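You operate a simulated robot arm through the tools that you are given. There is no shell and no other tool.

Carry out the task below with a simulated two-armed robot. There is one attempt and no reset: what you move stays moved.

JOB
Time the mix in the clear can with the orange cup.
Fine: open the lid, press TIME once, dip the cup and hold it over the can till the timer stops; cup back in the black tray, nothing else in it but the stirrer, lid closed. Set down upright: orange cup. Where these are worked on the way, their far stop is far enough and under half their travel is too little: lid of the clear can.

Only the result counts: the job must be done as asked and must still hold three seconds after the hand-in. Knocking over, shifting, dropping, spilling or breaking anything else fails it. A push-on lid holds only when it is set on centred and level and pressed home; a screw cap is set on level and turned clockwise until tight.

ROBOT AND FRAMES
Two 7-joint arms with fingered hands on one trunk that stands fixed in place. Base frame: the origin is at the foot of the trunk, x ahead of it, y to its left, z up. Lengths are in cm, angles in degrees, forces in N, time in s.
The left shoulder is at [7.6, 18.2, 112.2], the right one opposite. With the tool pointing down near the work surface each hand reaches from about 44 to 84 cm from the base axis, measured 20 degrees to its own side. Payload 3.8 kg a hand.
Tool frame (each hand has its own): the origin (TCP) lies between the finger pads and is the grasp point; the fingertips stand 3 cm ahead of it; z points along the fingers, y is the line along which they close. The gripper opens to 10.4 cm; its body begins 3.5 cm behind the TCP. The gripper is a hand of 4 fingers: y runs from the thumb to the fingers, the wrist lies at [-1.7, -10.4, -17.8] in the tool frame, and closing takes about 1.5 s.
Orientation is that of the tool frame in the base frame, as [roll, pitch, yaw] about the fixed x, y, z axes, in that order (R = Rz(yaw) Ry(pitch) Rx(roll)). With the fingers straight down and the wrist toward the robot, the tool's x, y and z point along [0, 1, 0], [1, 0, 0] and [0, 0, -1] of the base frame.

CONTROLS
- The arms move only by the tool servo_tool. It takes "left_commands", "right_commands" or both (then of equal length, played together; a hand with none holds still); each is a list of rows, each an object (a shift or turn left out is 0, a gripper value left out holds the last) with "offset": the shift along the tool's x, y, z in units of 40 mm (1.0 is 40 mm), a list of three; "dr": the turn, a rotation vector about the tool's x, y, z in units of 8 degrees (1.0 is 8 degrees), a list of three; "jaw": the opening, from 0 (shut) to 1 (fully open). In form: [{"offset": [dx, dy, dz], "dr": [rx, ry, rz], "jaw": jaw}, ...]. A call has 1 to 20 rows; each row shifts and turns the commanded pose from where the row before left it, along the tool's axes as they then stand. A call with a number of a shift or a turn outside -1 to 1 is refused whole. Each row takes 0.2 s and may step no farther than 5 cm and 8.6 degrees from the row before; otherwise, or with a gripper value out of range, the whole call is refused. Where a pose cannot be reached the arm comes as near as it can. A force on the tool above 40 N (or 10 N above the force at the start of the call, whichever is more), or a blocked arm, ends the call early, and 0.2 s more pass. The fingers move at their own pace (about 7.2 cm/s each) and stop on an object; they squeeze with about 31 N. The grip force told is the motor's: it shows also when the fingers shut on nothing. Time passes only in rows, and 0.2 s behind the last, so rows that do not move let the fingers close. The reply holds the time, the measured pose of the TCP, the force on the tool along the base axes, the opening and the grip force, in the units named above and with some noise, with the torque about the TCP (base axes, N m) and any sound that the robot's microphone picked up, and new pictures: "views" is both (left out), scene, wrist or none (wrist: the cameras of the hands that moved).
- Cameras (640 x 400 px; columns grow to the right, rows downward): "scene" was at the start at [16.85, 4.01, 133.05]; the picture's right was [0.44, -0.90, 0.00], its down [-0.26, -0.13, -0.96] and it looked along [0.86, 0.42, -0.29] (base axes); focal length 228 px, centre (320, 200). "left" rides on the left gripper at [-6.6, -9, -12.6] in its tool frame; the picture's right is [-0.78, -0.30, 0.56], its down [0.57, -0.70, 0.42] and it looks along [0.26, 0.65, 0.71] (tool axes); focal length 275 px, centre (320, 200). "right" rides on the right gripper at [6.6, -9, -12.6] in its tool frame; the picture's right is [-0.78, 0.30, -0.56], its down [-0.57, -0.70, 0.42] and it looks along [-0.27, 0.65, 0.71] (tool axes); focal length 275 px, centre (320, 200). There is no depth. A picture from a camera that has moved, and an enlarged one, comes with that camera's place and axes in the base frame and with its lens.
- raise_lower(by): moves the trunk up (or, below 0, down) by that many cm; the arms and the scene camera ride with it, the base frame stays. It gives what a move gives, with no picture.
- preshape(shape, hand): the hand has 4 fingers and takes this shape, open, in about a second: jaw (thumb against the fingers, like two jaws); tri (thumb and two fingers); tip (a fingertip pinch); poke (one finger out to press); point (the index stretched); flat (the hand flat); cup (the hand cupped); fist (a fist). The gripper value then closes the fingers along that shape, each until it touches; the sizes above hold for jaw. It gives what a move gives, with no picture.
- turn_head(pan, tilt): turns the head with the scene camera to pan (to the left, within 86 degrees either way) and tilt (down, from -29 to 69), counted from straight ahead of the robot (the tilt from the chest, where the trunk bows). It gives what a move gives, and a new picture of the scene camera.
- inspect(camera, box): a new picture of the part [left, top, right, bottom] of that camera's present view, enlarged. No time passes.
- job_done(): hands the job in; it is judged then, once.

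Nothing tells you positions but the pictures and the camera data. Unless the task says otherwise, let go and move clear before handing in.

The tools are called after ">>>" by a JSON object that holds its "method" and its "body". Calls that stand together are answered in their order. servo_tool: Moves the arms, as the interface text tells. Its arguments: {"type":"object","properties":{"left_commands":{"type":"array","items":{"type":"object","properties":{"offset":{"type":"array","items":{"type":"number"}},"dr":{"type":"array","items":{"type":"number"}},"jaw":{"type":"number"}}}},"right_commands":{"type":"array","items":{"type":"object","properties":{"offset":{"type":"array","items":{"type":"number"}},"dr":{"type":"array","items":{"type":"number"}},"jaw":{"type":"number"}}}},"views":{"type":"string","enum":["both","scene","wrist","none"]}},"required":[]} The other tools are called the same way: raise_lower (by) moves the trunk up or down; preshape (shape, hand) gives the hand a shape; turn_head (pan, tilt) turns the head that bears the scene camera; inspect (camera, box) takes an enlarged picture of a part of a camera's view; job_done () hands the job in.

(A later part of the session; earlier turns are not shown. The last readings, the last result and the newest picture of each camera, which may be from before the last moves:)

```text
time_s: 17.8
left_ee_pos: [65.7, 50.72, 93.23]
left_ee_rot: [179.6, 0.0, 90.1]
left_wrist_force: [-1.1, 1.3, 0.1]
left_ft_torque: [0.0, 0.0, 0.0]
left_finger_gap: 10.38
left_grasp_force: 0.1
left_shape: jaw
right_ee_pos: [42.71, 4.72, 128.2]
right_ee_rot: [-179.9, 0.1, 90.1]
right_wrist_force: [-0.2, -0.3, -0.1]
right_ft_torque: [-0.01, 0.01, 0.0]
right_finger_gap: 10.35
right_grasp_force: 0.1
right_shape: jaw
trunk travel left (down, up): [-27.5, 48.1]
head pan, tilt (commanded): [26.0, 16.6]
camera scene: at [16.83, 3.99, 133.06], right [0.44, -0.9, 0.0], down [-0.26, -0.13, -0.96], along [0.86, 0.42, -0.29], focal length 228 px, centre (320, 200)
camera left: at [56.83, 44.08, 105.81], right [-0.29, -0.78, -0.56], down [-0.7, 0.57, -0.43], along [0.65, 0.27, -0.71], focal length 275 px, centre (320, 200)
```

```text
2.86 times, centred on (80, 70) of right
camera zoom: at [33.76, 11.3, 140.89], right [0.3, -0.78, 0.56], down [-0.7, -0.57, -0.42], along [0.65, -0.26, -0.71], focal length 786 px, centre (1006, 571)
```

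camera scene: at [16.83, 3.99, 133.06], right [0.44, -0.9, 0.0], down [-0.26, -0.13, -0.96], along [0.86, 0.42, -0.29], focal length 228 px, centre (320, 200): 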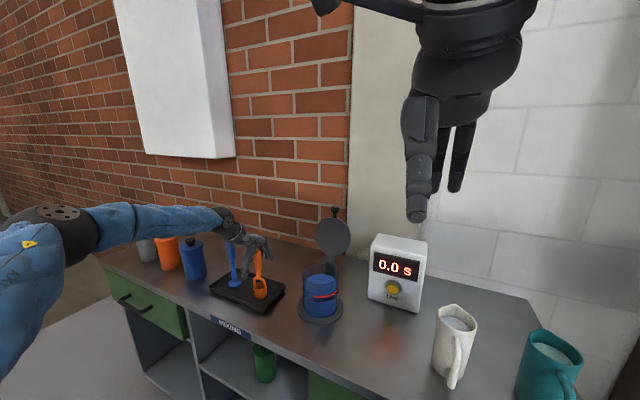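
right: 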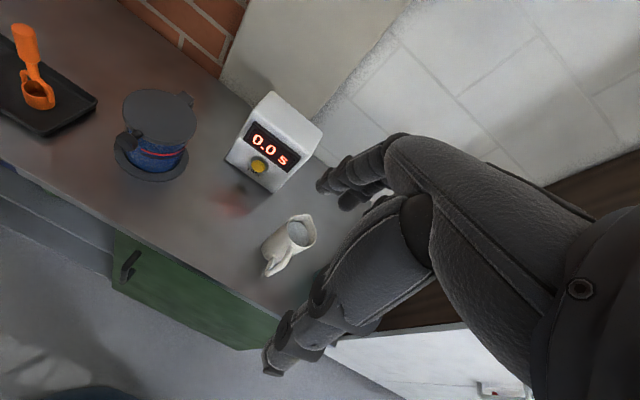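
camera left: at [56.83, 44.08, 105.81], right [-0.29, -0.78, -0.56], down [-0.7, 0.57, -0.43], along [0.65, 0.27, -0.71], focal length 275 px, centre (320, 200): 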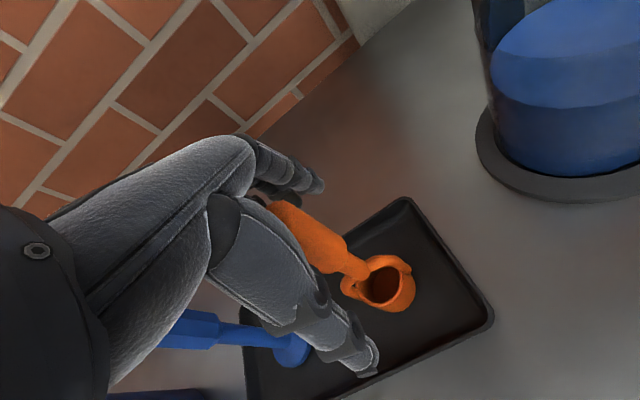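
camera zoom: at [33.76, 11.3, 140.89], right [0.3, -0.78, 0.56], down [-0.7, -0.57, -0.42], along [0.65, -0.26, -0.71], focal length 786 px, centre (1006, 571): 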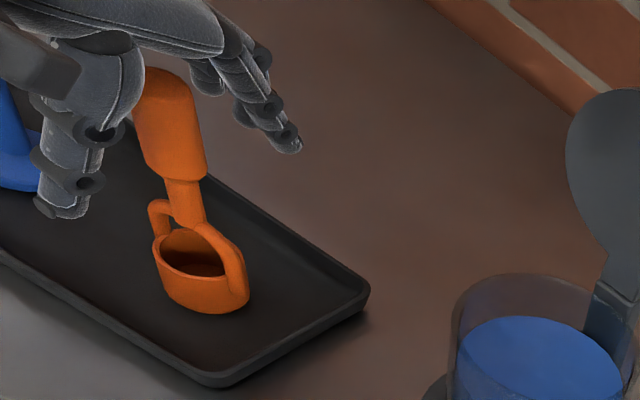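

The handle is between the thumb and fingers. Closing the grip.

>>> {"method": "servo_tool", "body": {"left_commands": [{"jaw": 0}, {"jaw": 0}, {"jaw": 0}, {"jaw": 0}, {"jaw": 0}, {"jaw": 0}, {"jaw": 0}, {"jaw": 0}], "views": "both"}}

>>> {"method": "inspect", "body": {"camera": "scene", "box": [200, 200, 300, 310]}}

>>> {"method": "inspect", "body": {"camera": "right", "box": [0, 0, 160, 140]}}

```text
time_s: 19.6
left_ee_pos: [65.84, 50.61, 93.25]
left_ee_rot: [179.6, 0.1, 90.1]
left_wrist_force: [-0.1, -0.6, -1.9]
left_ft_torque: [0.0, 0.01, 0.0]
left_finger_gap: 0.68
left_grasp_force: 30.6
left_shape: jaw
right_ee_pos: [42.89, 4.65, 128.27]
right_ee_rot: [-179.9, 0.0, 90.1]
right_wrist_force: [0.5, -0.1, 0.4]
right_ft_torque: [-0.02, -0.03, -0.02]
right_finger_gap: 10.34
right_grasp_force: 0.1
right_shape: jaw
trunk travel left (down, up): [-27.5, 48.1]
head pan, tilt (commanded): [26.0, 16.6]
camera scene: at [16.87, 4.02, 133.05], right [0.44, -0.9, 0.0], down [-0.26, -0.13, -0.96], along [0.86, 0.42, -0.29], focal length 228 px, centre (320, 200)
camera left: at [56.87, 44.1, 105.8], right [-0.29, -0.78, -0.56], down [-0.7, 0.57, -0.43], along [0.65, 0.27, -0.71], focal length 275 px, centre (320, 200)
```

scene: 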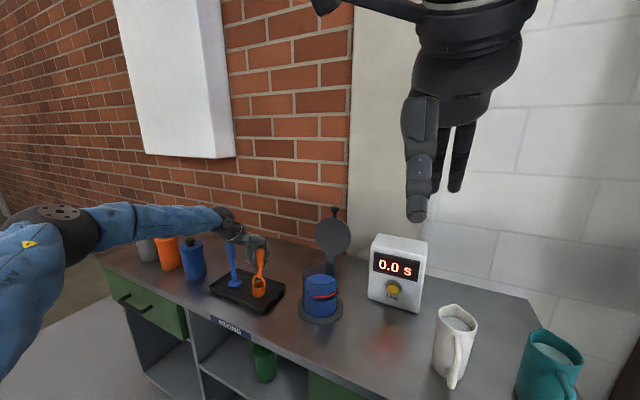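
left: 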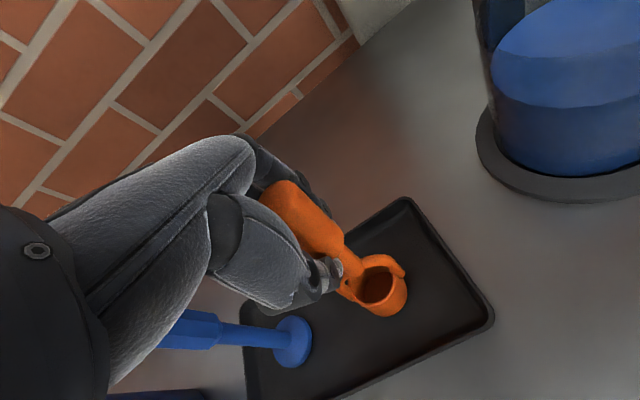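

```text
3.64 times, centred on (250, 255) of scene
camera zoom: at [16.87, 4.02, 133.05], right [0.44, -0.9, 0.0], down [-0.26, -0.13, -0.96], along [0.86, 0.42, -0.29], focal length 831 px, centre (574, 0)
```

zoom: 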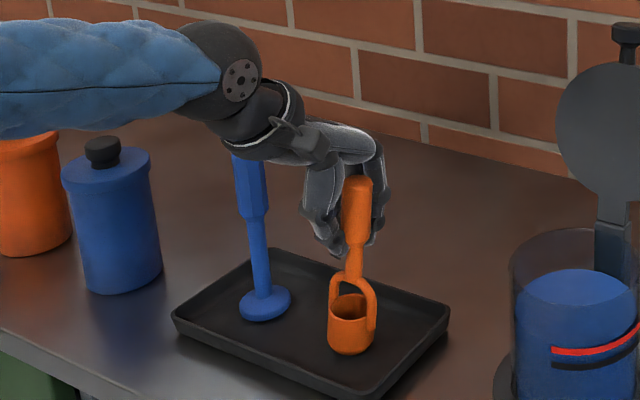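

```text
2.86 times, centred on (80, 70) of right
camera zoom: at [33.81, 11.33, 140.87], right [0.3, -0.78, 0.56], down [-0.7, -0.57, -0.42], along [0.65, -0.26, -0.71], focal length 786 px, centre (1006, 571)
```

zoom: 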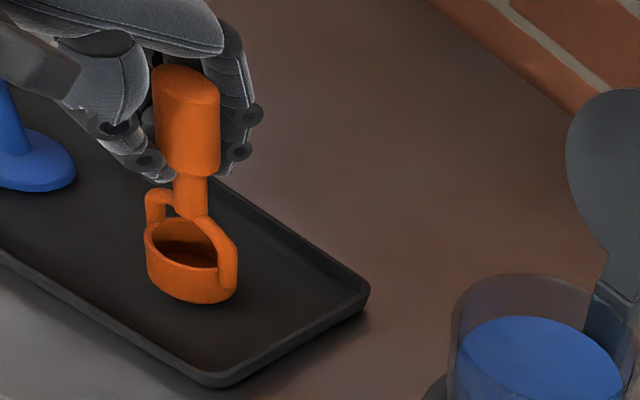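

The gap reads only 0.7 cm, so the handle may not sit squarely between the pads. I'll look closer before lifting.

>>> {"method": "inspect", "body": {"camera": "left", "box": [200, 130, 440, 330]}}

>>> {"method": "inspect", "body": {"camera": "right", "box": [10, 0, 80, 60]}}

>>> {"method": "inspect", "body": {"camera": "scene", "box": [235, 225, 285, 300]}}

```text
2.00 times, centred on (320, 230) of left
camera zoom: at [56.87, 44.1, 105.8], right [-0.29, -0.78, -0.56], down [-0.7, 0.57, -0.43], along [0.65, 0.27, -0.71], focal length 551 px, centre (320, 140)
```

zoom: 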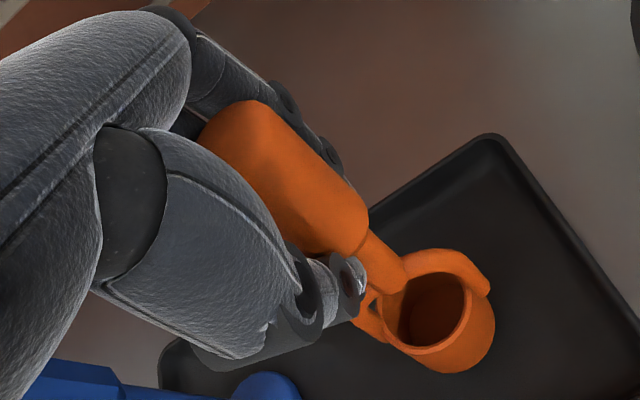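

```text
6.67 times, centred on (45, 30) of right
camera zoom: at [33.81, 11.33, 140.87], right [0.3, -0.78, 0.56], down [-0.7, -0.57, -0.42], along [0.65, -0.26, -0.71], focal length 1835 px, centre (2153, 1333)
```

zoom: 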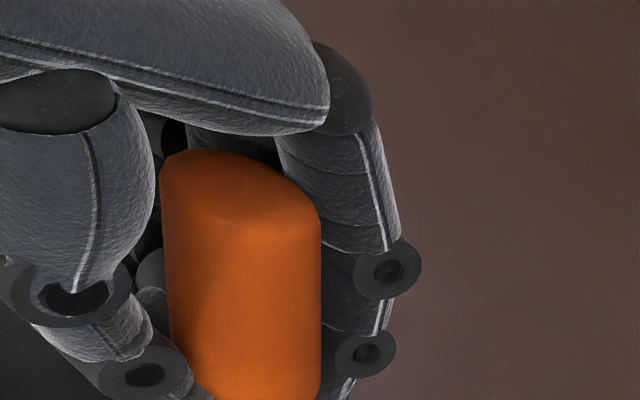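

```text
5.33 times, centred on (260, 262) of scene
camera zoom: at [16.87, 4.02, 133.05], right [0.44, -0.9, 0.0], down [-0.26, -0.13, -0.96], along [0.86, 0.42, -0.29], focal length 1218 px, centre (640, -133)
```

zoom: 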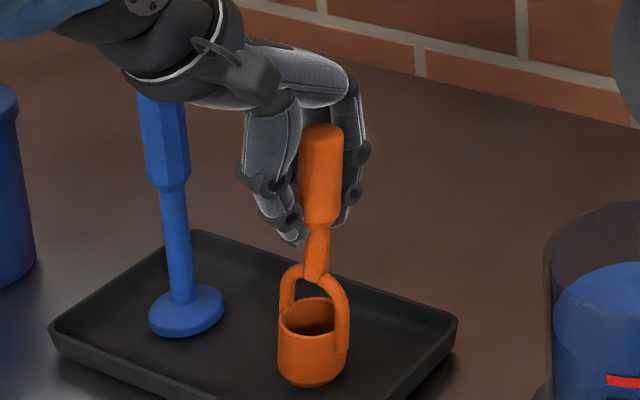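

The handle has been squeezed to the index side and is leaning about 6–8°, so this grip isn't good. I'll open slowly so the cup settles upright, then re-centre.

>>> {"method": "servo_tool", "body": {"left_commands": [{"jaw": 0.1}, {"jaw": 0.15}, {"jaw": 0.2}, {"jaw": 0.25}, {"jaw": 0.3}, {"jaw": 0.35}, {"jaw": 0.4}, {"jaw": 0.45}, {"jaw": 0.5}, {"jaw": 0.6}, {"jaw": 0.8}, {"jaw": 1.0}, {"jaw": 1.0}, {"jaw": 1.0}], "views": "both"}}

>>> {"method": "inspect", "body": {"camera": "scene", "box": [200, 200, 300, 310]}}

>>> {"method": "inspect", "body": {"camera": "right", "box": [0, 0, 160, 140]}}

>>> {"method": "inspect", "body": {"camera": "left", "box": [200, 130, 440, 330]}}

```text
time_s: 22.6
left_ee_pos: [65.74, 50.64, 93.25]
left_ee_rot: [179.7, 0.0, 90.1]
left_wrist_force: [0.2, 0.6, 1.0]
left_ft_torque: [0.02, 0.01, 0.01]
left_finger_gap: 10.37
left_grasp_force: 0.1
left_shape: jaw
right_ee_pos: [42.8, 4.7, 128.17]
right_ee_rot: [-179.9, -0.1, 90.1]
right_wrist_force: [-0.5, 0.0, -0.6]
right_ft_torque: [-0.01, -0.02, 0.02]
right_finger_gap: 10.37
right_grasp_force: 0.1
right_shape: jaw
trunk travel left (down, up): [-27.5, 48.1]
head pan, tilt (commanded): [26.0, 16.6]
camera scene: at [16.86, 4.01, 133.05], right [0.44, -0.9, 0.0], down [-0.26, -0.13, -0.96], along [0.86, 0.42, -0.29], focal length 228 px, centre (320, 200)
camera left: at [56.86, 44.1, 105.82], right [-0.29, -0.78, -0.56], down [-0.7, 0.57, -0.43], along [0.65, 0.27, -0.71], focal length 275 px, centre (320, 200)
```

scene: 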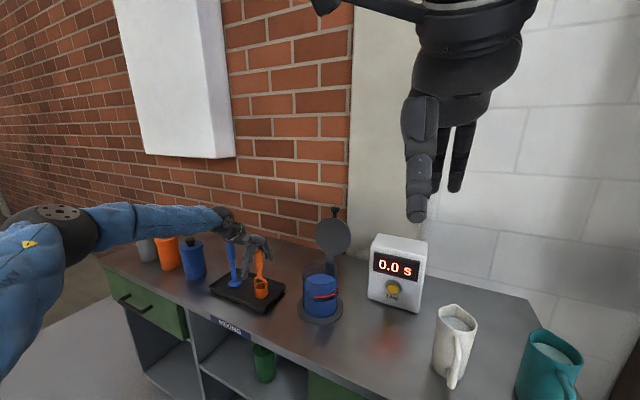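
left: 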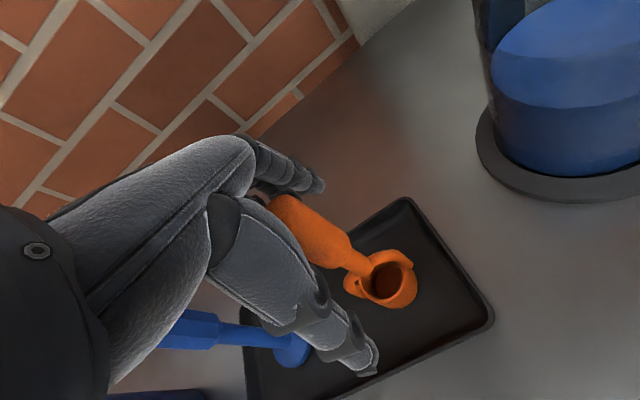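

```text
3.64 times, centred on (250, 255) of scene
camera zoom: at [16.86, 4.01, 133.05], right [0.44, -0.9, 0.0], down [-0.26, -0.13, -0.96], along [0.86, 0.42, -0.29], focal length 831 px, centre (574, 0)
```

zoom: 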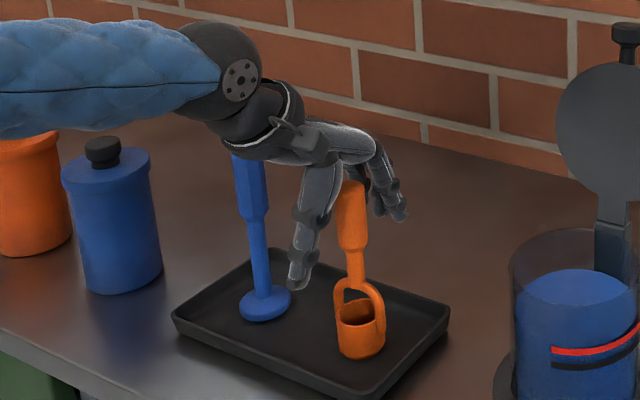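

```text
2.86 times, centred on (80, 70) of right
camera zoom: at [33.79, 11.32, 140.87], right [0.3, -0.78, 0.56], down [-0.7, -0.57, -0.42], along [0.65, -0.26, -0.71], focal length 786 px, centre (1006, 571)
```

zoom: 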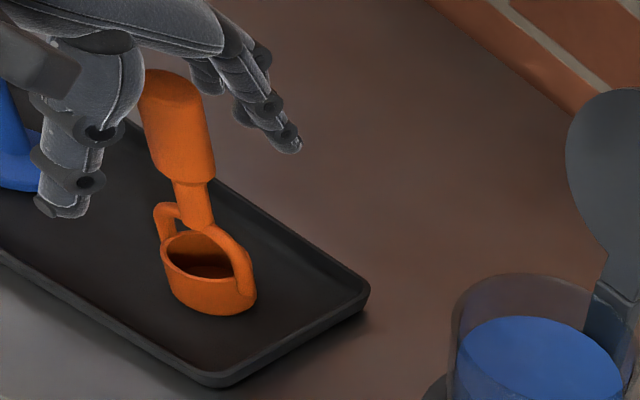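

```text
2.00 times, centred on (320, 230) of left
camera zoom: at [56.86, 44.1, 105.82], right [-0.29, -0.78, -0.56], down [-0.7, 0.57, -0.43], along [0.65, 0.27, -0.71], focal length 551 px, centre (320, 140)
```

zoom: 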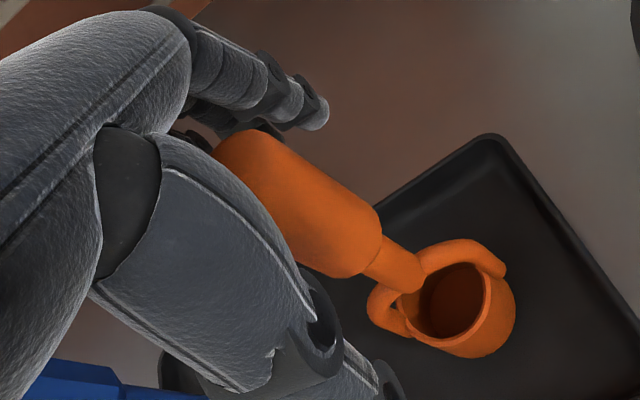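

The cup stands upright again in the tray, slightly shifted. I'll close partway in stages and watch how the digits line up with the handle.

>>> {"method": "servo_tool", "body": {"left_commands": [{"jaw": 0.5}, {"jaw": 0.45}, {"jaw": 0.45}, {"jaw": 0.45}, {"jaw": 0.45}], "views": "both"}}

>>> {"method": "inspect", "body": {"camera": "scene", "box": [225, 220, 285, 300]}}

>>> {"method": "inspect", "body": {"camera": "right", "box": [0, 0, 100, 80]}}

>>> {"method": "inspect", "body": {"camera": "left", "box": [200, 130, 440, 330]}}

```text
time_s: 23.8
left_ee_pos: [65.7, 50.64, 93.3]
left_ee_rot: [179.6, 0.1, 90.1]
left_wrist_force: [1.0, 0.2, 0.5]
left_ft_torque: [-0.04, -0.02, -0.01]
left_finger_gap: 4.72
left_grasp_force: 0.0
left_shape: jaw
right_ee_pos: [42.9, 4.87, 128.29]
right_ee_rot: [-180.0, 0.0, 90.1]
right_wrist_force: [-0.1, 0.3, -0.1]
right_ft_torque: [0.03, 0.02, 0.03]
right_finger_gap: 10.34
right_grasp_force: 0.1
right_shape: jaw
trunk travel left (down, up): [-27.5, 48.1]
head pan, tilt (commanded): [26.0, 16.6]
camera scene: at [16.86, 4.01, 133.05], right [0.44, -0.9, 0.0], down [-0.26, -0.13, -0.96], along [0.86, 0.42, -0.29], focal length 228 px, centre (320, 200)
camera left: at [56.86, 44.1, 105.82], right [-0.29, -0.78, -0.56], down [-0.7, 0.57, -0.43], along [0.65, 0.27, -0.71], focal length 275 px, centre (320, 200)
```

scene: 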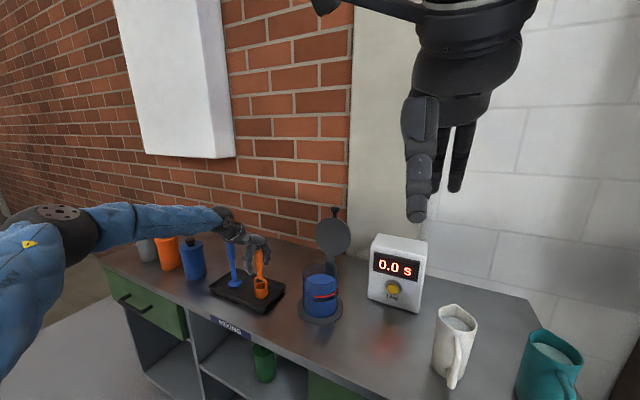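
left: 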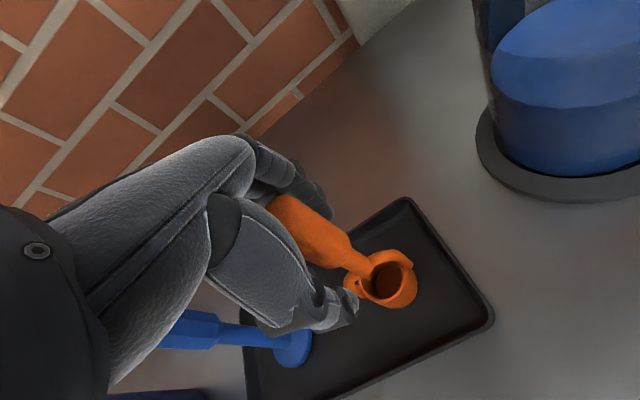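

```text
5.00 times, centred on (255, 260) of scene
camera zoom: at [16.86, 4.01, 133.05], right [0.44, -0.9, 0.0], down [-0.26, -0.13, -0.96], along [0.86, 0.42, -0.29], focal length 1142 px, centre (645, -100)
```

zoom: 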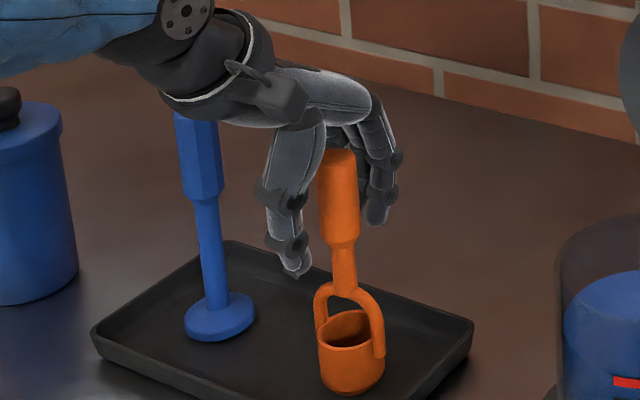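

```text
5.00 times, centred on (50, 40) of right
camera zoom: at [33.8, 11.32, 140.87], right [0.3, -0.78, 0.56], down [-0.7, -0.57, -0.42], along [0.65, -0.26, -0.71], focal length 1376 px, centre (1670, 1000)
```

zoom: 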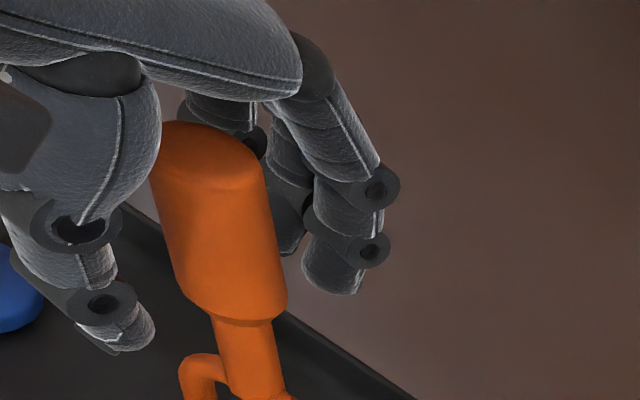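

```text
2.00 times, centred on (320, 230) of left
camera zoom: at [56.86, 44.1, 105.82], right [-0.29, -0.78, -0.56], down [-0.7, 0.57, -0.43], along [0.65, 0.27, -0.71], focal length 551 px, centre (320, 140)
```

zoom: 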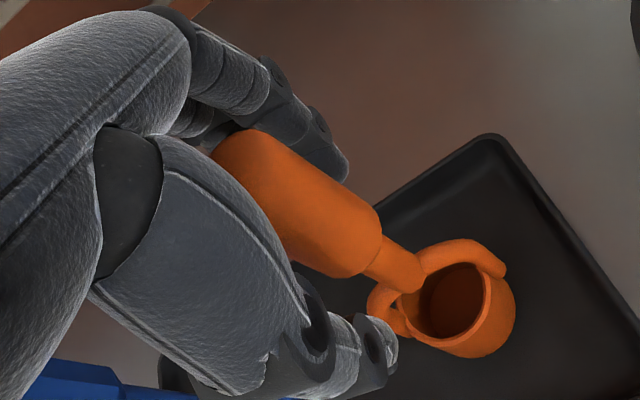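

The handle is about 0.5 cm to the index side of the TCP (between index and middle is the centre). I'll shift the hand 0.6 cm to −y and close slowly.

>>> {"method": "servo_tool", "body": {"left_commands": [{"offset": [-0.15, 0.05, 0]}, {"jaw": 0.4}, {"jaw": 0.35}, {"jaw": 0.3}, {"jaw": 0.3}, {"jaw": 0.3}], "views": "wrist"}}

>>> {"method": "inspect", "body": {"camera": "scene", "box": [225, 220, 285, 300]}}

>>> {"method": "inspect", "body": {"camera": "right", "box": [0, 0, 100, 80]}}

>>> {"method": "inspect", "body": {"camera": "left", "box": [200, 130, 440, 330]}}

```text
time_s: 25.2
left_ee_pos: [65.98, 50.09, 93.15]
left_ee_rot: [179.7, 0.0, 90.1]
left_wrist_force: [-0.1, -0.2, 0.7]
left_ft_torque: [-0.01, -0.01, 0.01]
left_finger_gap: 3.18
left_grasp_force: 0.0
left_shape: jaw
right_ee_pos: [42.66, 4.84, 128.16]
right_ee_rot: [-180.0, 0.0, 90.1]
right_wrist_force: [0.5, -0.7, 0.1]
right_ft_torque: [-0.01, 0.03, 0.0]
right_finger_gap: 10.36
right_grasp_force: 0.1
right_shape: jaw
trunk travel left (down, up): [-27.5, 48.1]
head pan, tilt (commanded): [26.0, 16.6]
camera left: at [57.08, 43.54, 105.8], right [-0.29, -0.78, -0.56], down [-0.7, 0.57, -0.43], along [0.65, 0.27, -0.71], focal length 275 px, centre (320, 200)
```

left: 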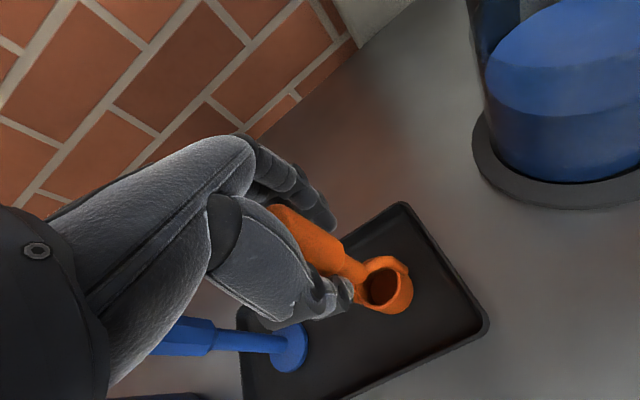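

```text
5.00 times, centred on (255, 260) of scene
camera zoom: at [16.86, 4.01, 133.05], right [0.44, -0.9, 0.0], down [-0.26, -0.13, -0.96], along [0.86, 0.42, -0.29], focal length 1142 px, centre (645, -100)
```

zoom: 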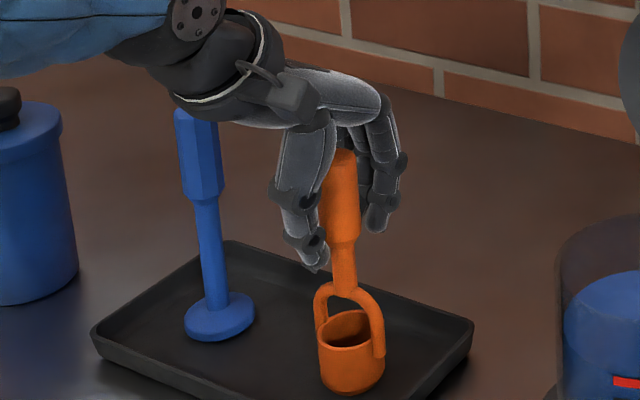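

```text
5.00 times, centred on (50, 40) of right
camera zoom: at [33.79, 11.32, 140.87], right [0.3, -0.78, 0.56], down [-0.7, -0.57, -0.42], along [0.65, -0.26, -0.71], focal length 1376 px, centre (1670, 1000)
```

zoom: 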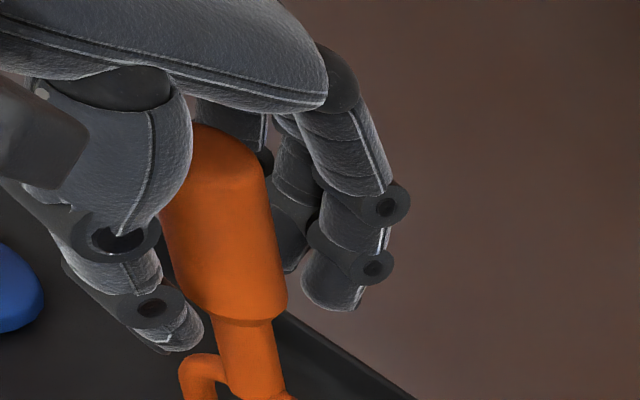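

```text
2.00 times, centred on (320, 230) of left
camera zoom: at [57.08, 43.54, 105.8], right [-0.29, -0.78, -0.56], down [-0.7, 0.57, -0.43], along [0.65, 0.27, -0.71], focal length 551 px, centre (320, 140)
```

zoom: 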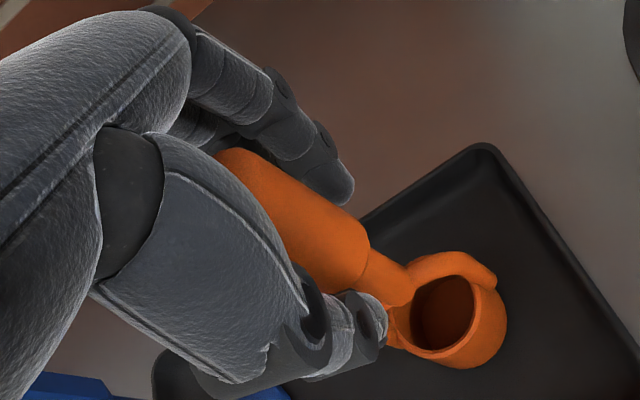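

The thumb and handle now look aligned. I'll close the rest of the way.

>>> {"method": "servo_tool", "body": {"left_commands": [{"jaw": 0.25}, {"jaw": 0.25}, {"jaw": 0.2}, {"jaw": 0.2}, {"jaw": 0.15}, {"jaw": 0.15}], "views": "wrist"}}

>>> {"method": "inspect", "body": {"camera": "scene", "box": [225, 220, 285, 300]}}

>>> {"method": "inspect", "body": {"camera": "right", "box": [0, 0, 100, 80]}}

>>> {"method": "inspect", "body": {"camera": "left", "box": [200, 130, 440, 330]}}

```text
time_s: 26.6
left_ee_pos: [66.04, 50.01, 93.33]
left_ee_rot: [179.6, -0.1, 90.1]
left_wrist_force: [-0.9, -0.5, -0.3]
left_ft_torque: [-0.02, 0.02, -0.01]
left_finger_gap: 1.6
left_grasp_force: 0.1
left_shape: jaw
right_ee_pos: [42.8, 4.81, 128.21]
right_ee_rot: [180.0, 0.0, 90.1]
right_wrist_force: [-1.2, -0.4, -0.3]
right_ft_torque: [0.04, 0.01, 0.0]
right_finger_gap: 10.37
right_grasp_force: 0.2
right_shape: jaw
trunk travel left (down, up): [-27.5, 48.1]
head pan, tilt (commanded): [26.0, 16.6]
camera left: at [57.08, 43.55, 105.8], right [-0.29, -0.78, -0.56], down [-0.7, 0.57, -0.43], along [0.65, 0.27, -0.71], focal length 275 px, centre (320, 200)
```

left: 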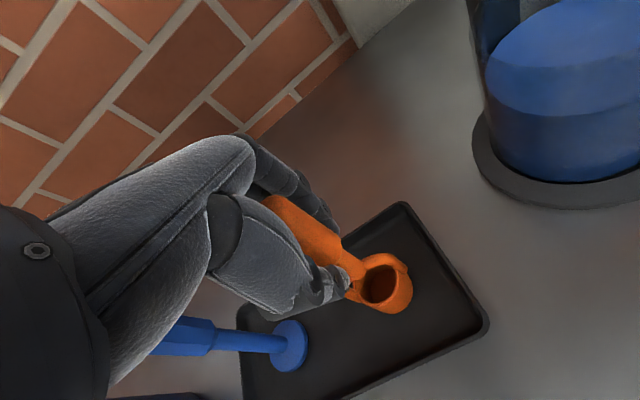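

```text
5.00 times, centred on (255, 260) of scene
camera zoom: at [16.86, 4.01, 133.05], right [0.44, -0.9, 0.0], down [-0.26, -0.13, -0.96], along [0.86, 0.42, -0.29], focal length 1142 px, centre (645, -100)
```

zoom: 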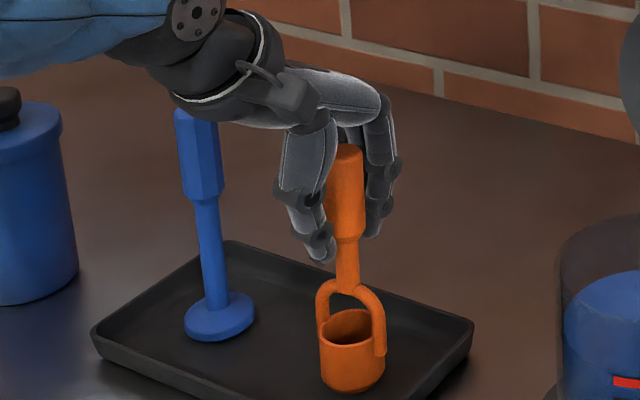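

```text
5.00 times, centred on (50, 40) of right
camera zoom: at [33.79, 11.32, 140.87], right [0.3, -0.78, 0.56], down [-0.7, -0.57, -0.42], along [0.65, -0.26, -0.71], focal length 1376 px, centre (1670, 1000)
```

zoom: 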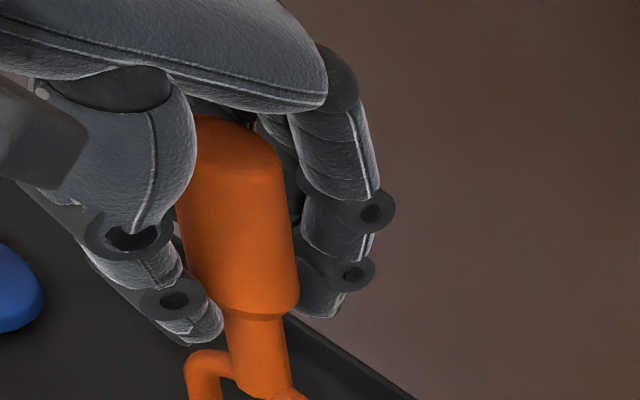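

```text
2.00 times, centred on (320, 230) of left
camera zoom: at [57.08, 43.55, 105.8], right [-0.29, -0.78, -0.56], down [-0.7, 0.57, -0.43], along [0.65, 0.27, -0.71], focal length 551 px, centre (320, 140)
```

zoom: 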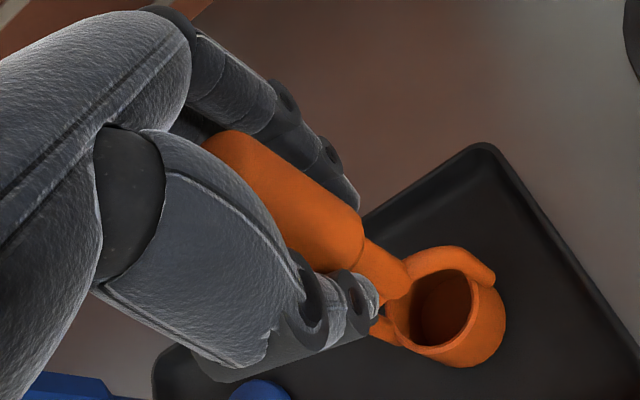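

The digits meet near their tips, which were down at the handle's lower taper (z≈90) and pinching the thin stem. I'll reopen, raise the hand 2 cm so the tips land on the middle of the thick handle, and close again.

>>> {"method": "servo_tool", "body": {"left_commands": [{"jaw": 0.25}, {"jaw": 0.35}, {"jaw": 0.5}, {"jaw": 0.6}, {"jaw": 0.6}, {"offset": [0, 0, -0.25]}, {"offset": [0, 0, -0.25]}, {"jaw": 0.6}], "views": "wrist"}}

>>> {"method": "inspect", "body": {"camera": "scene", "box": [225, 220, 285, 300]}}

>>> {"method": "inspect", "body": {"camera": "right", "box": [0, 0, 100, 80]}}

>>> {"method": "inspect", "body": {"camera": "left", "box": [200, 130, 440, 330]}}

```text
time_s: 28.4
left_ee_pos: [65.91, 49.95, 95.33]
left_ee_rot: [179.5, 0.0, 90.0]
left_wrist_force: [-0.4, 0.8, -0.7]
left_ft_torque: [0.01, 0.01, -0.02]
left_finger_gap: 6.18
left_grasp_force: 0.0
left_shape: jaw
right_ee_pos: [42.9, 4.78, 128.32]
right_ee_rot: [-179.9, 0.0, 90.1]
right_wrist_force: [-0.4, -0.3, 0.7]
right_ft_torque: [-0.01, 0.02, -0.05]
right_finger_gap: 10.37
right_grasp_force: 0.1
right_shape: jaw
trunk travel left (down, up): [-27.5, 48.1]
head pan, tilt (commanded): [26.0, 16.6]
camera left: at [57.01, 43.48, 107.9], right [-0.29, -0.78, -0.56], down [-0.7, 0.57, -0.43], along [0.65, 0.27, -0.71], focal length 275 px, centre (320, 200)
```

left: 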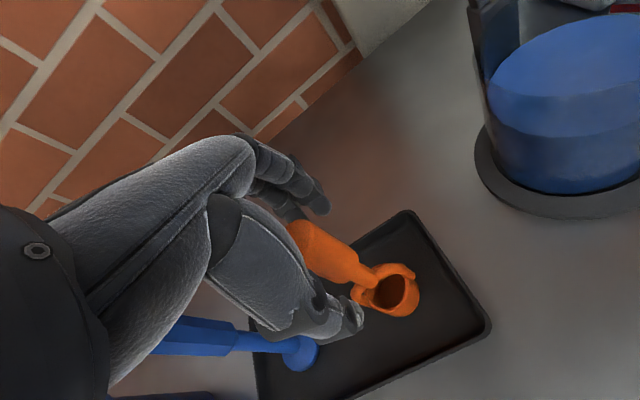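

```text
5.00 times, centred on (255, 260) of scene
camera zoom: at [16.86, 4.01, 133.05], right [0.44, -0.9, 0.0], down [-0.26, -0.13, -0.96], along [0.86, 0.42, -0.29], focal length 1142 px, centre (645, -100)
```

zoom: 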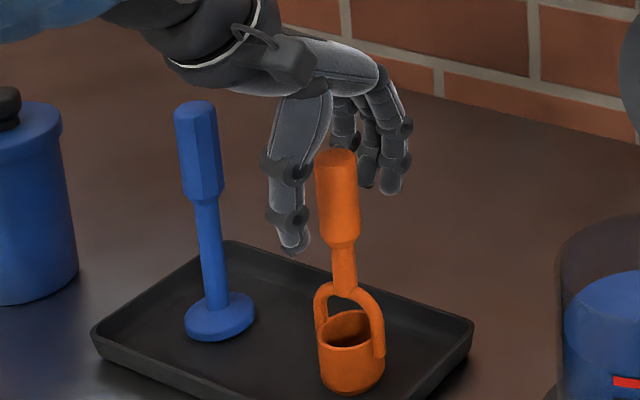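

```text
5.00 times, centred on (50, 40) of right
camera zoom: at [33.8, 11.33, 140.87], right [0.3, -0.78, 0.56], down [-0.7, -0.57, -0.42], along [0.65, -0.26, -0.71], focal length 1376 px, centre (1670, 1000)
```

zoom: 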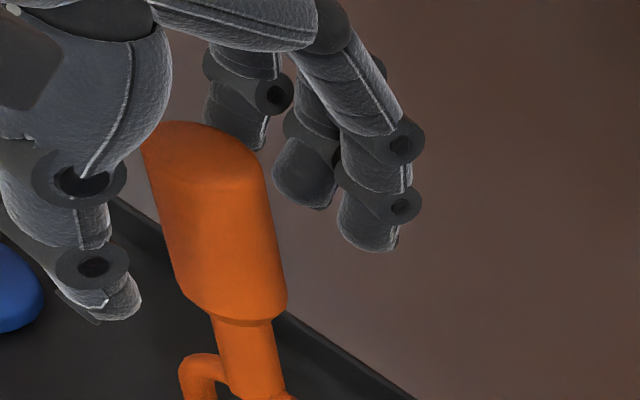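

```text
2.00 times, centred on (320, 230) of left
camera zoom: at [57.01, 43.48, 107.9], right [-0.29, -0.78, -0.56], down [-0.7, 0.57, -0.43], along [0.65, 0.27, -0.71], focal length 551 px, centre (320, 140)
```

zoom: 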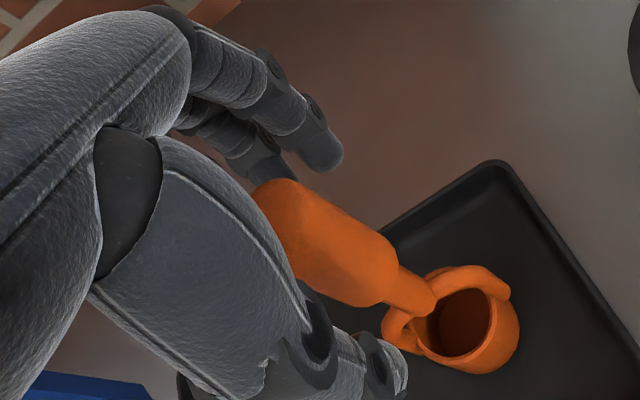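

The fingertips are now level with the middle of the handle at z≈92.5 and aligned with it. I'll nudge the hand 0.3 cm forward and close in steps.

>>> {"method": "servo_tool", "body": {"left_commands": [{"offset": [0, 0.08, 0]}, {"jaw": 0.5}, {"jaw": 0.4}, {"jaw": 0.35}, {"jaw": 0.3}, {"jaw": 0.27}, {"jaw": 0.24}, {"jaw": 0.2}, {"jaw": 0.2}], "views": "wrist"}}

>>> {"method": "inspect", "body": {"camera": "scene", "box": [225, 220, 285, 300]}}

>>> {"method": "inspect", "body": {"camera": "right", "box": [0, 0, 100, 80]}}

>>> {"method": "inspect", "body": {"camera": "left", "box": [200, 130, 440, 330]}}

```text
time_s: 30.4
left_ee_pos: [66.29, 50.0, 95.28]
left_ee_rot: [179.6, 0.0, 90.1]
left_wrist_force: [-0.1, -0.9, 0.2]
left_ft_torque: [-0.01, 0.01, -0.01]
left_finger_gap: 2.14
left_grasp_force: 0.0
left_shape: jaw
right_ee_pos: [42.69, 4.75, 128.18]
right_ee_rot: [-179.9, 0.0, 90.1]
right_wrist_force: [-0.3, 0.7, -0.2]
right_ft_torque: [-0.04, 0.0, 0.0]
right_finger_gap: 10.36
right_grasp_force: 0.1
right_shape: jaw
trunk travel left (down, up): [-27.5, 48.1]
head pan, tilt (commanded): [26.0, 16.6]
camera left: at [57.32, 43.54, 107.91], right [-0.29, -0.78, -0.56], down [-0.7, 0.57, -0.43], along [0.65, 0.27, -0.71], focal length 275 px, centre (320, 200)
```

left: 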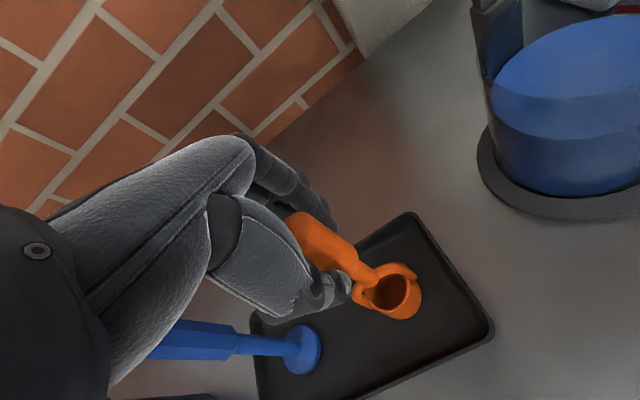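

```text
5.00 times, centred on (255, 260) of scene
camera zoom: at [16.85, 4.01, 133.05], right [0.44, -0.9, 0.0], down [-0.26, -0.13, -0.96], along [0.86, 0.42, -0.29], focal length 1142 px, centre (645, -100)
```

zoom: 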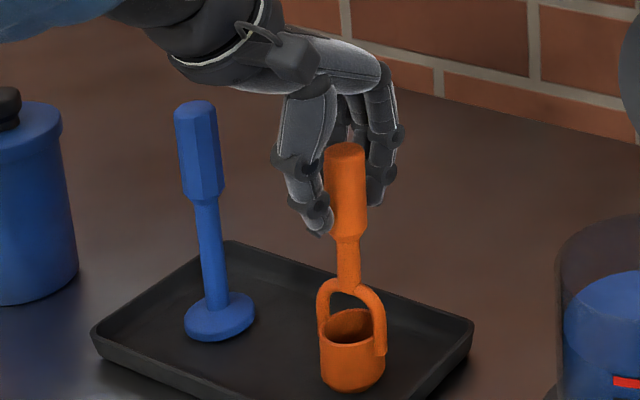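

```text
5.00 times, centred on (50, 40) of right
camera zoom: at [33.79, 11.32, 140.87], right [0.3, -0.78, 0.56], down [-0.7, -0.57, -0.42], along [0.65, -0.26, -0.71], focal length 1376 px, centre (1670, 1000)
```

zoom: 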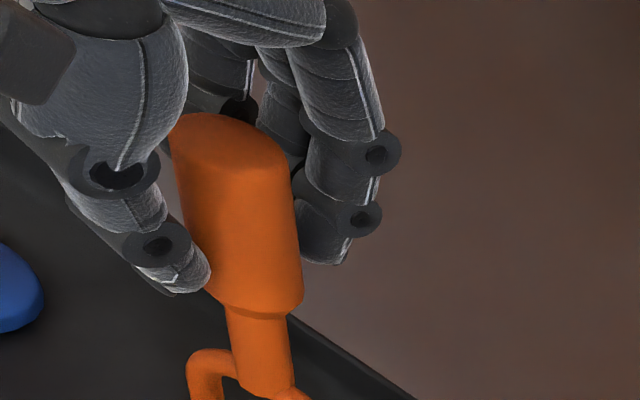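

```text
2.00 times, centred on (320, 230) of left
camera zoom: at [57.32, 43.54, 107.91], right [-0.29, -0.78, -0.56], down [-0.7, 0.57, -0.43], along [0.65, 0.27, -0.71], focal length 551 px, centre (320, 140)
```

zoom: 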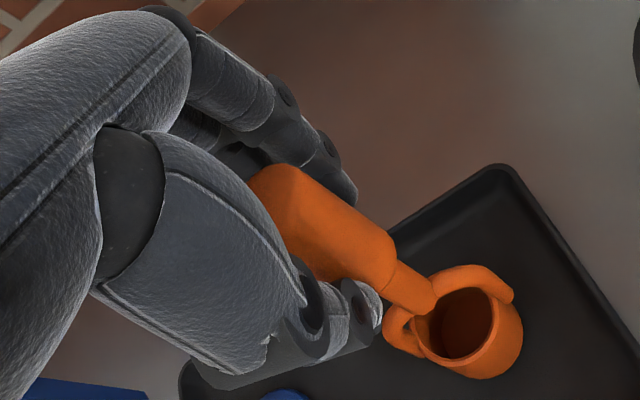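

The fingers are only just touching. I'll continue closing gently to full grip and check for tilt.

>>> {"method": "servo_tool", "body": {"left_commands": [{"jaw": 0.17}, {"jaw": 0.14}, {"jaw": 0.12}, {"jaw": 0.1}, {"jaw": 0.1}], "views": "wrist"}}

>>> {"method": "inspect", "body": {"camera": "scene", "box": [225, 220, 285, 300]}}

>>> {"method": "inspect", "body": {"camera": "right", "box": [0, 0, 100, 80]}}

>>> {"method": "inspect", "body": {"camera": "left", "box": [200, 130, 440, 330]}}

```text
time_s: 31.6
left_ee_pos: [66.21, 50.11, 95.4]
left_ee_rot: [179.5, 0.1, 90.1]
left_wrist_force: [-0.1, -0.2, -0.1]
left_ft_torque: [0.01, -0.06, 0.01]
left_finger_gap: 1.63
left_grasp_force: 31.0
left_shape: jaw
right_ee_pos: [42.79, 4.87, 128.29]
right_ee_rot: [-179.9, 0.0, 90.1]
right_wrist_force: [-0.1, -0.2, -0.3]
right_ft_torque: [0.01, 0.0, -0.01]
right_finger_gap: 10.37
right_grasp_force: 0.1
right_shape: jaw
trunk travel left (down, up): [-27.5, 48.1]
head pan, tilt (commanded): [26.0, 16.6]
camera left: at [57.33, 43.55, 107.88], right [-0.29, -0.78, -0.56], down [-0.7, 0.57, -0.43], along [0.65, 0.27, -0.71], focal length 275 px, centre (320, 200)
```

left: 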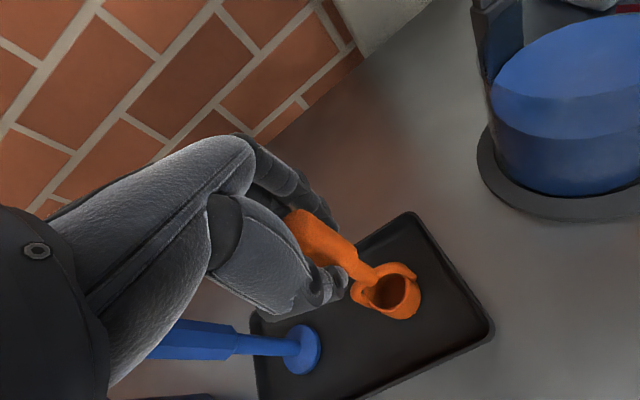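

```text
5.00 times, centred on (255, 260) of scene
camera zoom: at [16.87, 4.01, 133.05], right [0.44, -0.9, 0.0], down [-0.26, -0.13, -0.96], along [0.86, 0.42, -0.29], focal length 1142 px, centre (645, -100)
```

zoom: 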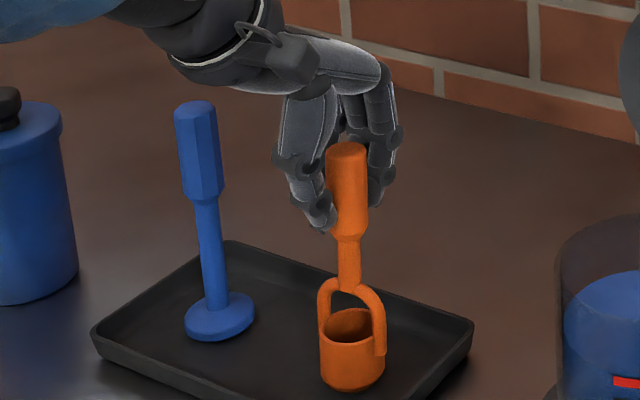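

```text
5.00 times, centred on (50, 40) of right
camera zoom: at [33.81, 11.33, 140.87], right [0.3, -0.78, 0.56], down [-0.7, -0.57, -0.42], along [0.65, -0.26, -0.71], focal length 1376 px, centre (1670, 1000)
```

zoom: 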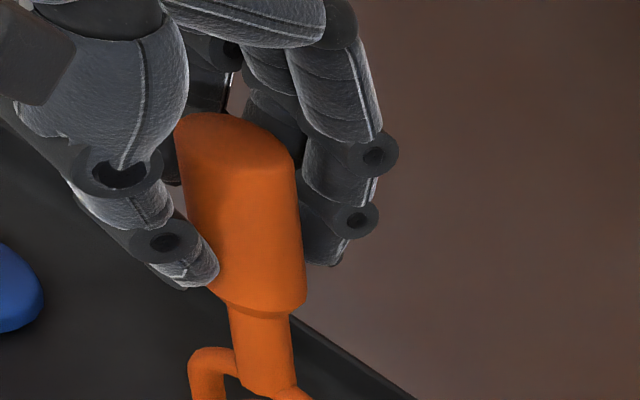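

```text
2.00 times, centred on (320, 230) of left
camera zoom: at [57.33, 43.55, 107.88], right [-0.29, -0.78, -0.56], down [-0.7, 0.57, -0.43], along [0.65, 0.27, -0.71], focal length 551 px, centre (320, 140)
```

zoom: 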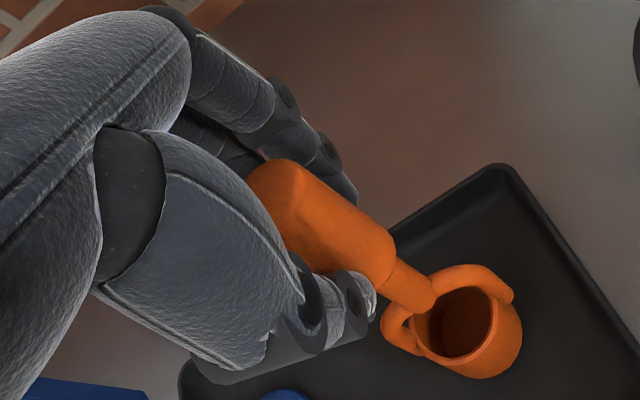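

The fingers are now stopped by the handle at 31 N and it is nearly upright. I'll tighten and lift a little as a test.

>>> {"method": "servo_tool", "body": {"left_commands": [{"jaw": 0.05}, {"jaw": 0}, {"jaw": 0}, {"jaw": 0}, {"offset": [0, 0, -0.2]}, {"offset": [0, 0, -0.2]}, {"offset": [0, 0, -0.2]}, {"offset": [0, 0, 0]}], "views": "wrist"}}

>>> {"method": "inspect", "body": {"camera": "scene", "box": [225, 210, 285, 300]}}

>>> {"method": "inspect", "body": {"camera": "right", "box": [0, 0, 120, 100]}}

>>> {"method": "inspect", "body": {"camera": "left", "box": [200, 130, 440, 330]}}

```text
time_s: 33.4
left_ee_pos: [66.26, 49.89, 97.78]
left_ee_rot: [179.5, 0.0, 90.1]
left_wrist_force: [-0.2, 0.0, -0.9]
left_ft_torque: [-0.01, 0.02, 0.0]
left_finger_gap: 1.62
left_grasp_force: 30.9
left_shape: jaw
right_ee_pos: [42.81, 4.9, 128.25]
right_ee_rot: [-179.9, 0.0, 90.0]
right_wrist_force: [-0.9, 0.4, -0.1]
right_ft_torque: [-0.02, -0.04, -0.01]
right_finger_gap: 10.36
right_grasp_force: 0.1
right_shape: jaw
trunk travel left (down, up): [-27.5, 48.1]
head pan, tilt (commanded): [26.0, 16.6]
camera left: at [57.29, 43.51, 110.39], right [-0.29, -0.78, -0.56], down [-0.7, 0.57, -0.43], along [0.65, 0.27, -0.71], focal length 275 px, centre (320, 200)
```

left: 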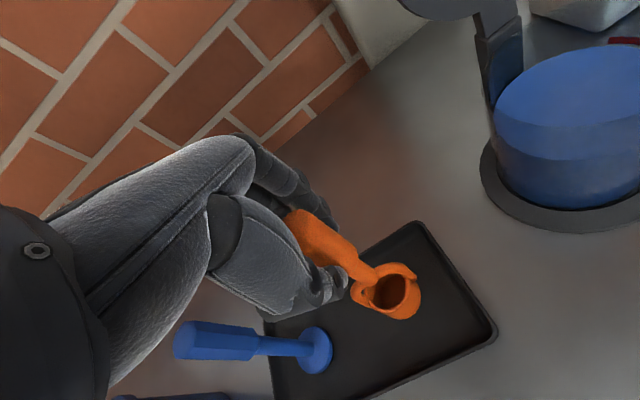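

```text
4.44 times, centred on (255, 255) of scene
camera zoom: at [16.88, 4.03, 133.05], right [0.44, -0.9, 0.0], down [-0.26, -0.13, -0.96], along [0.86, 0.42, -0.29], focal length 1015 px, centre (609, -44)
```

zoom: 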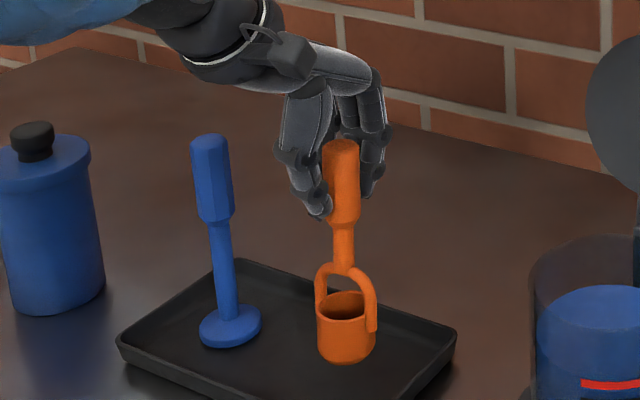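

```text
4.00 times, centred on (60, 50) of right
camera zoom: at [33.82, 11.34, 140.86], right [0.3, -0.78, 0.56], down [-0.7, -0.57, -0.42], along [0.65, -0.26, -0.71], focal length 1101 px, centre (1360, 800)
```

zoom: 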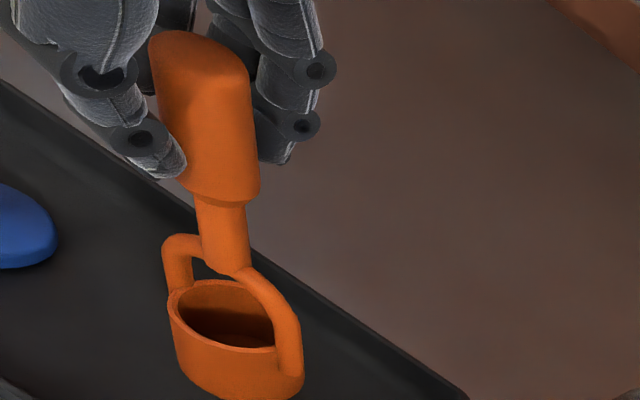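

```text
2.00 times, centred on (320, 230) of left
camera zoom: at [57.29, 43.51, 110.39], right [-0.29, -0.78, -0.56], down [-0.7, 0.57, -0.43], along [0.65, 0.27, -0.71], focal length 551 px, centre (320, 140)
```

zoom: 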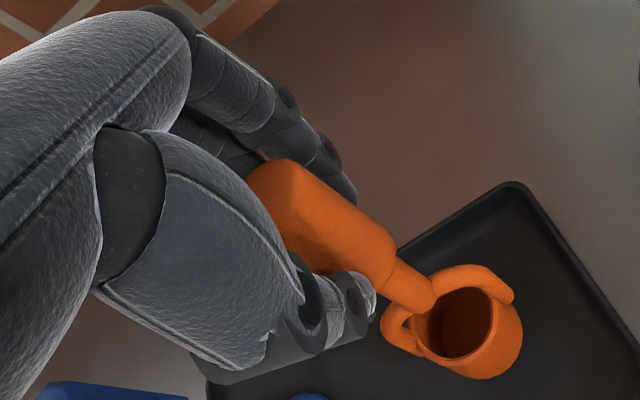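

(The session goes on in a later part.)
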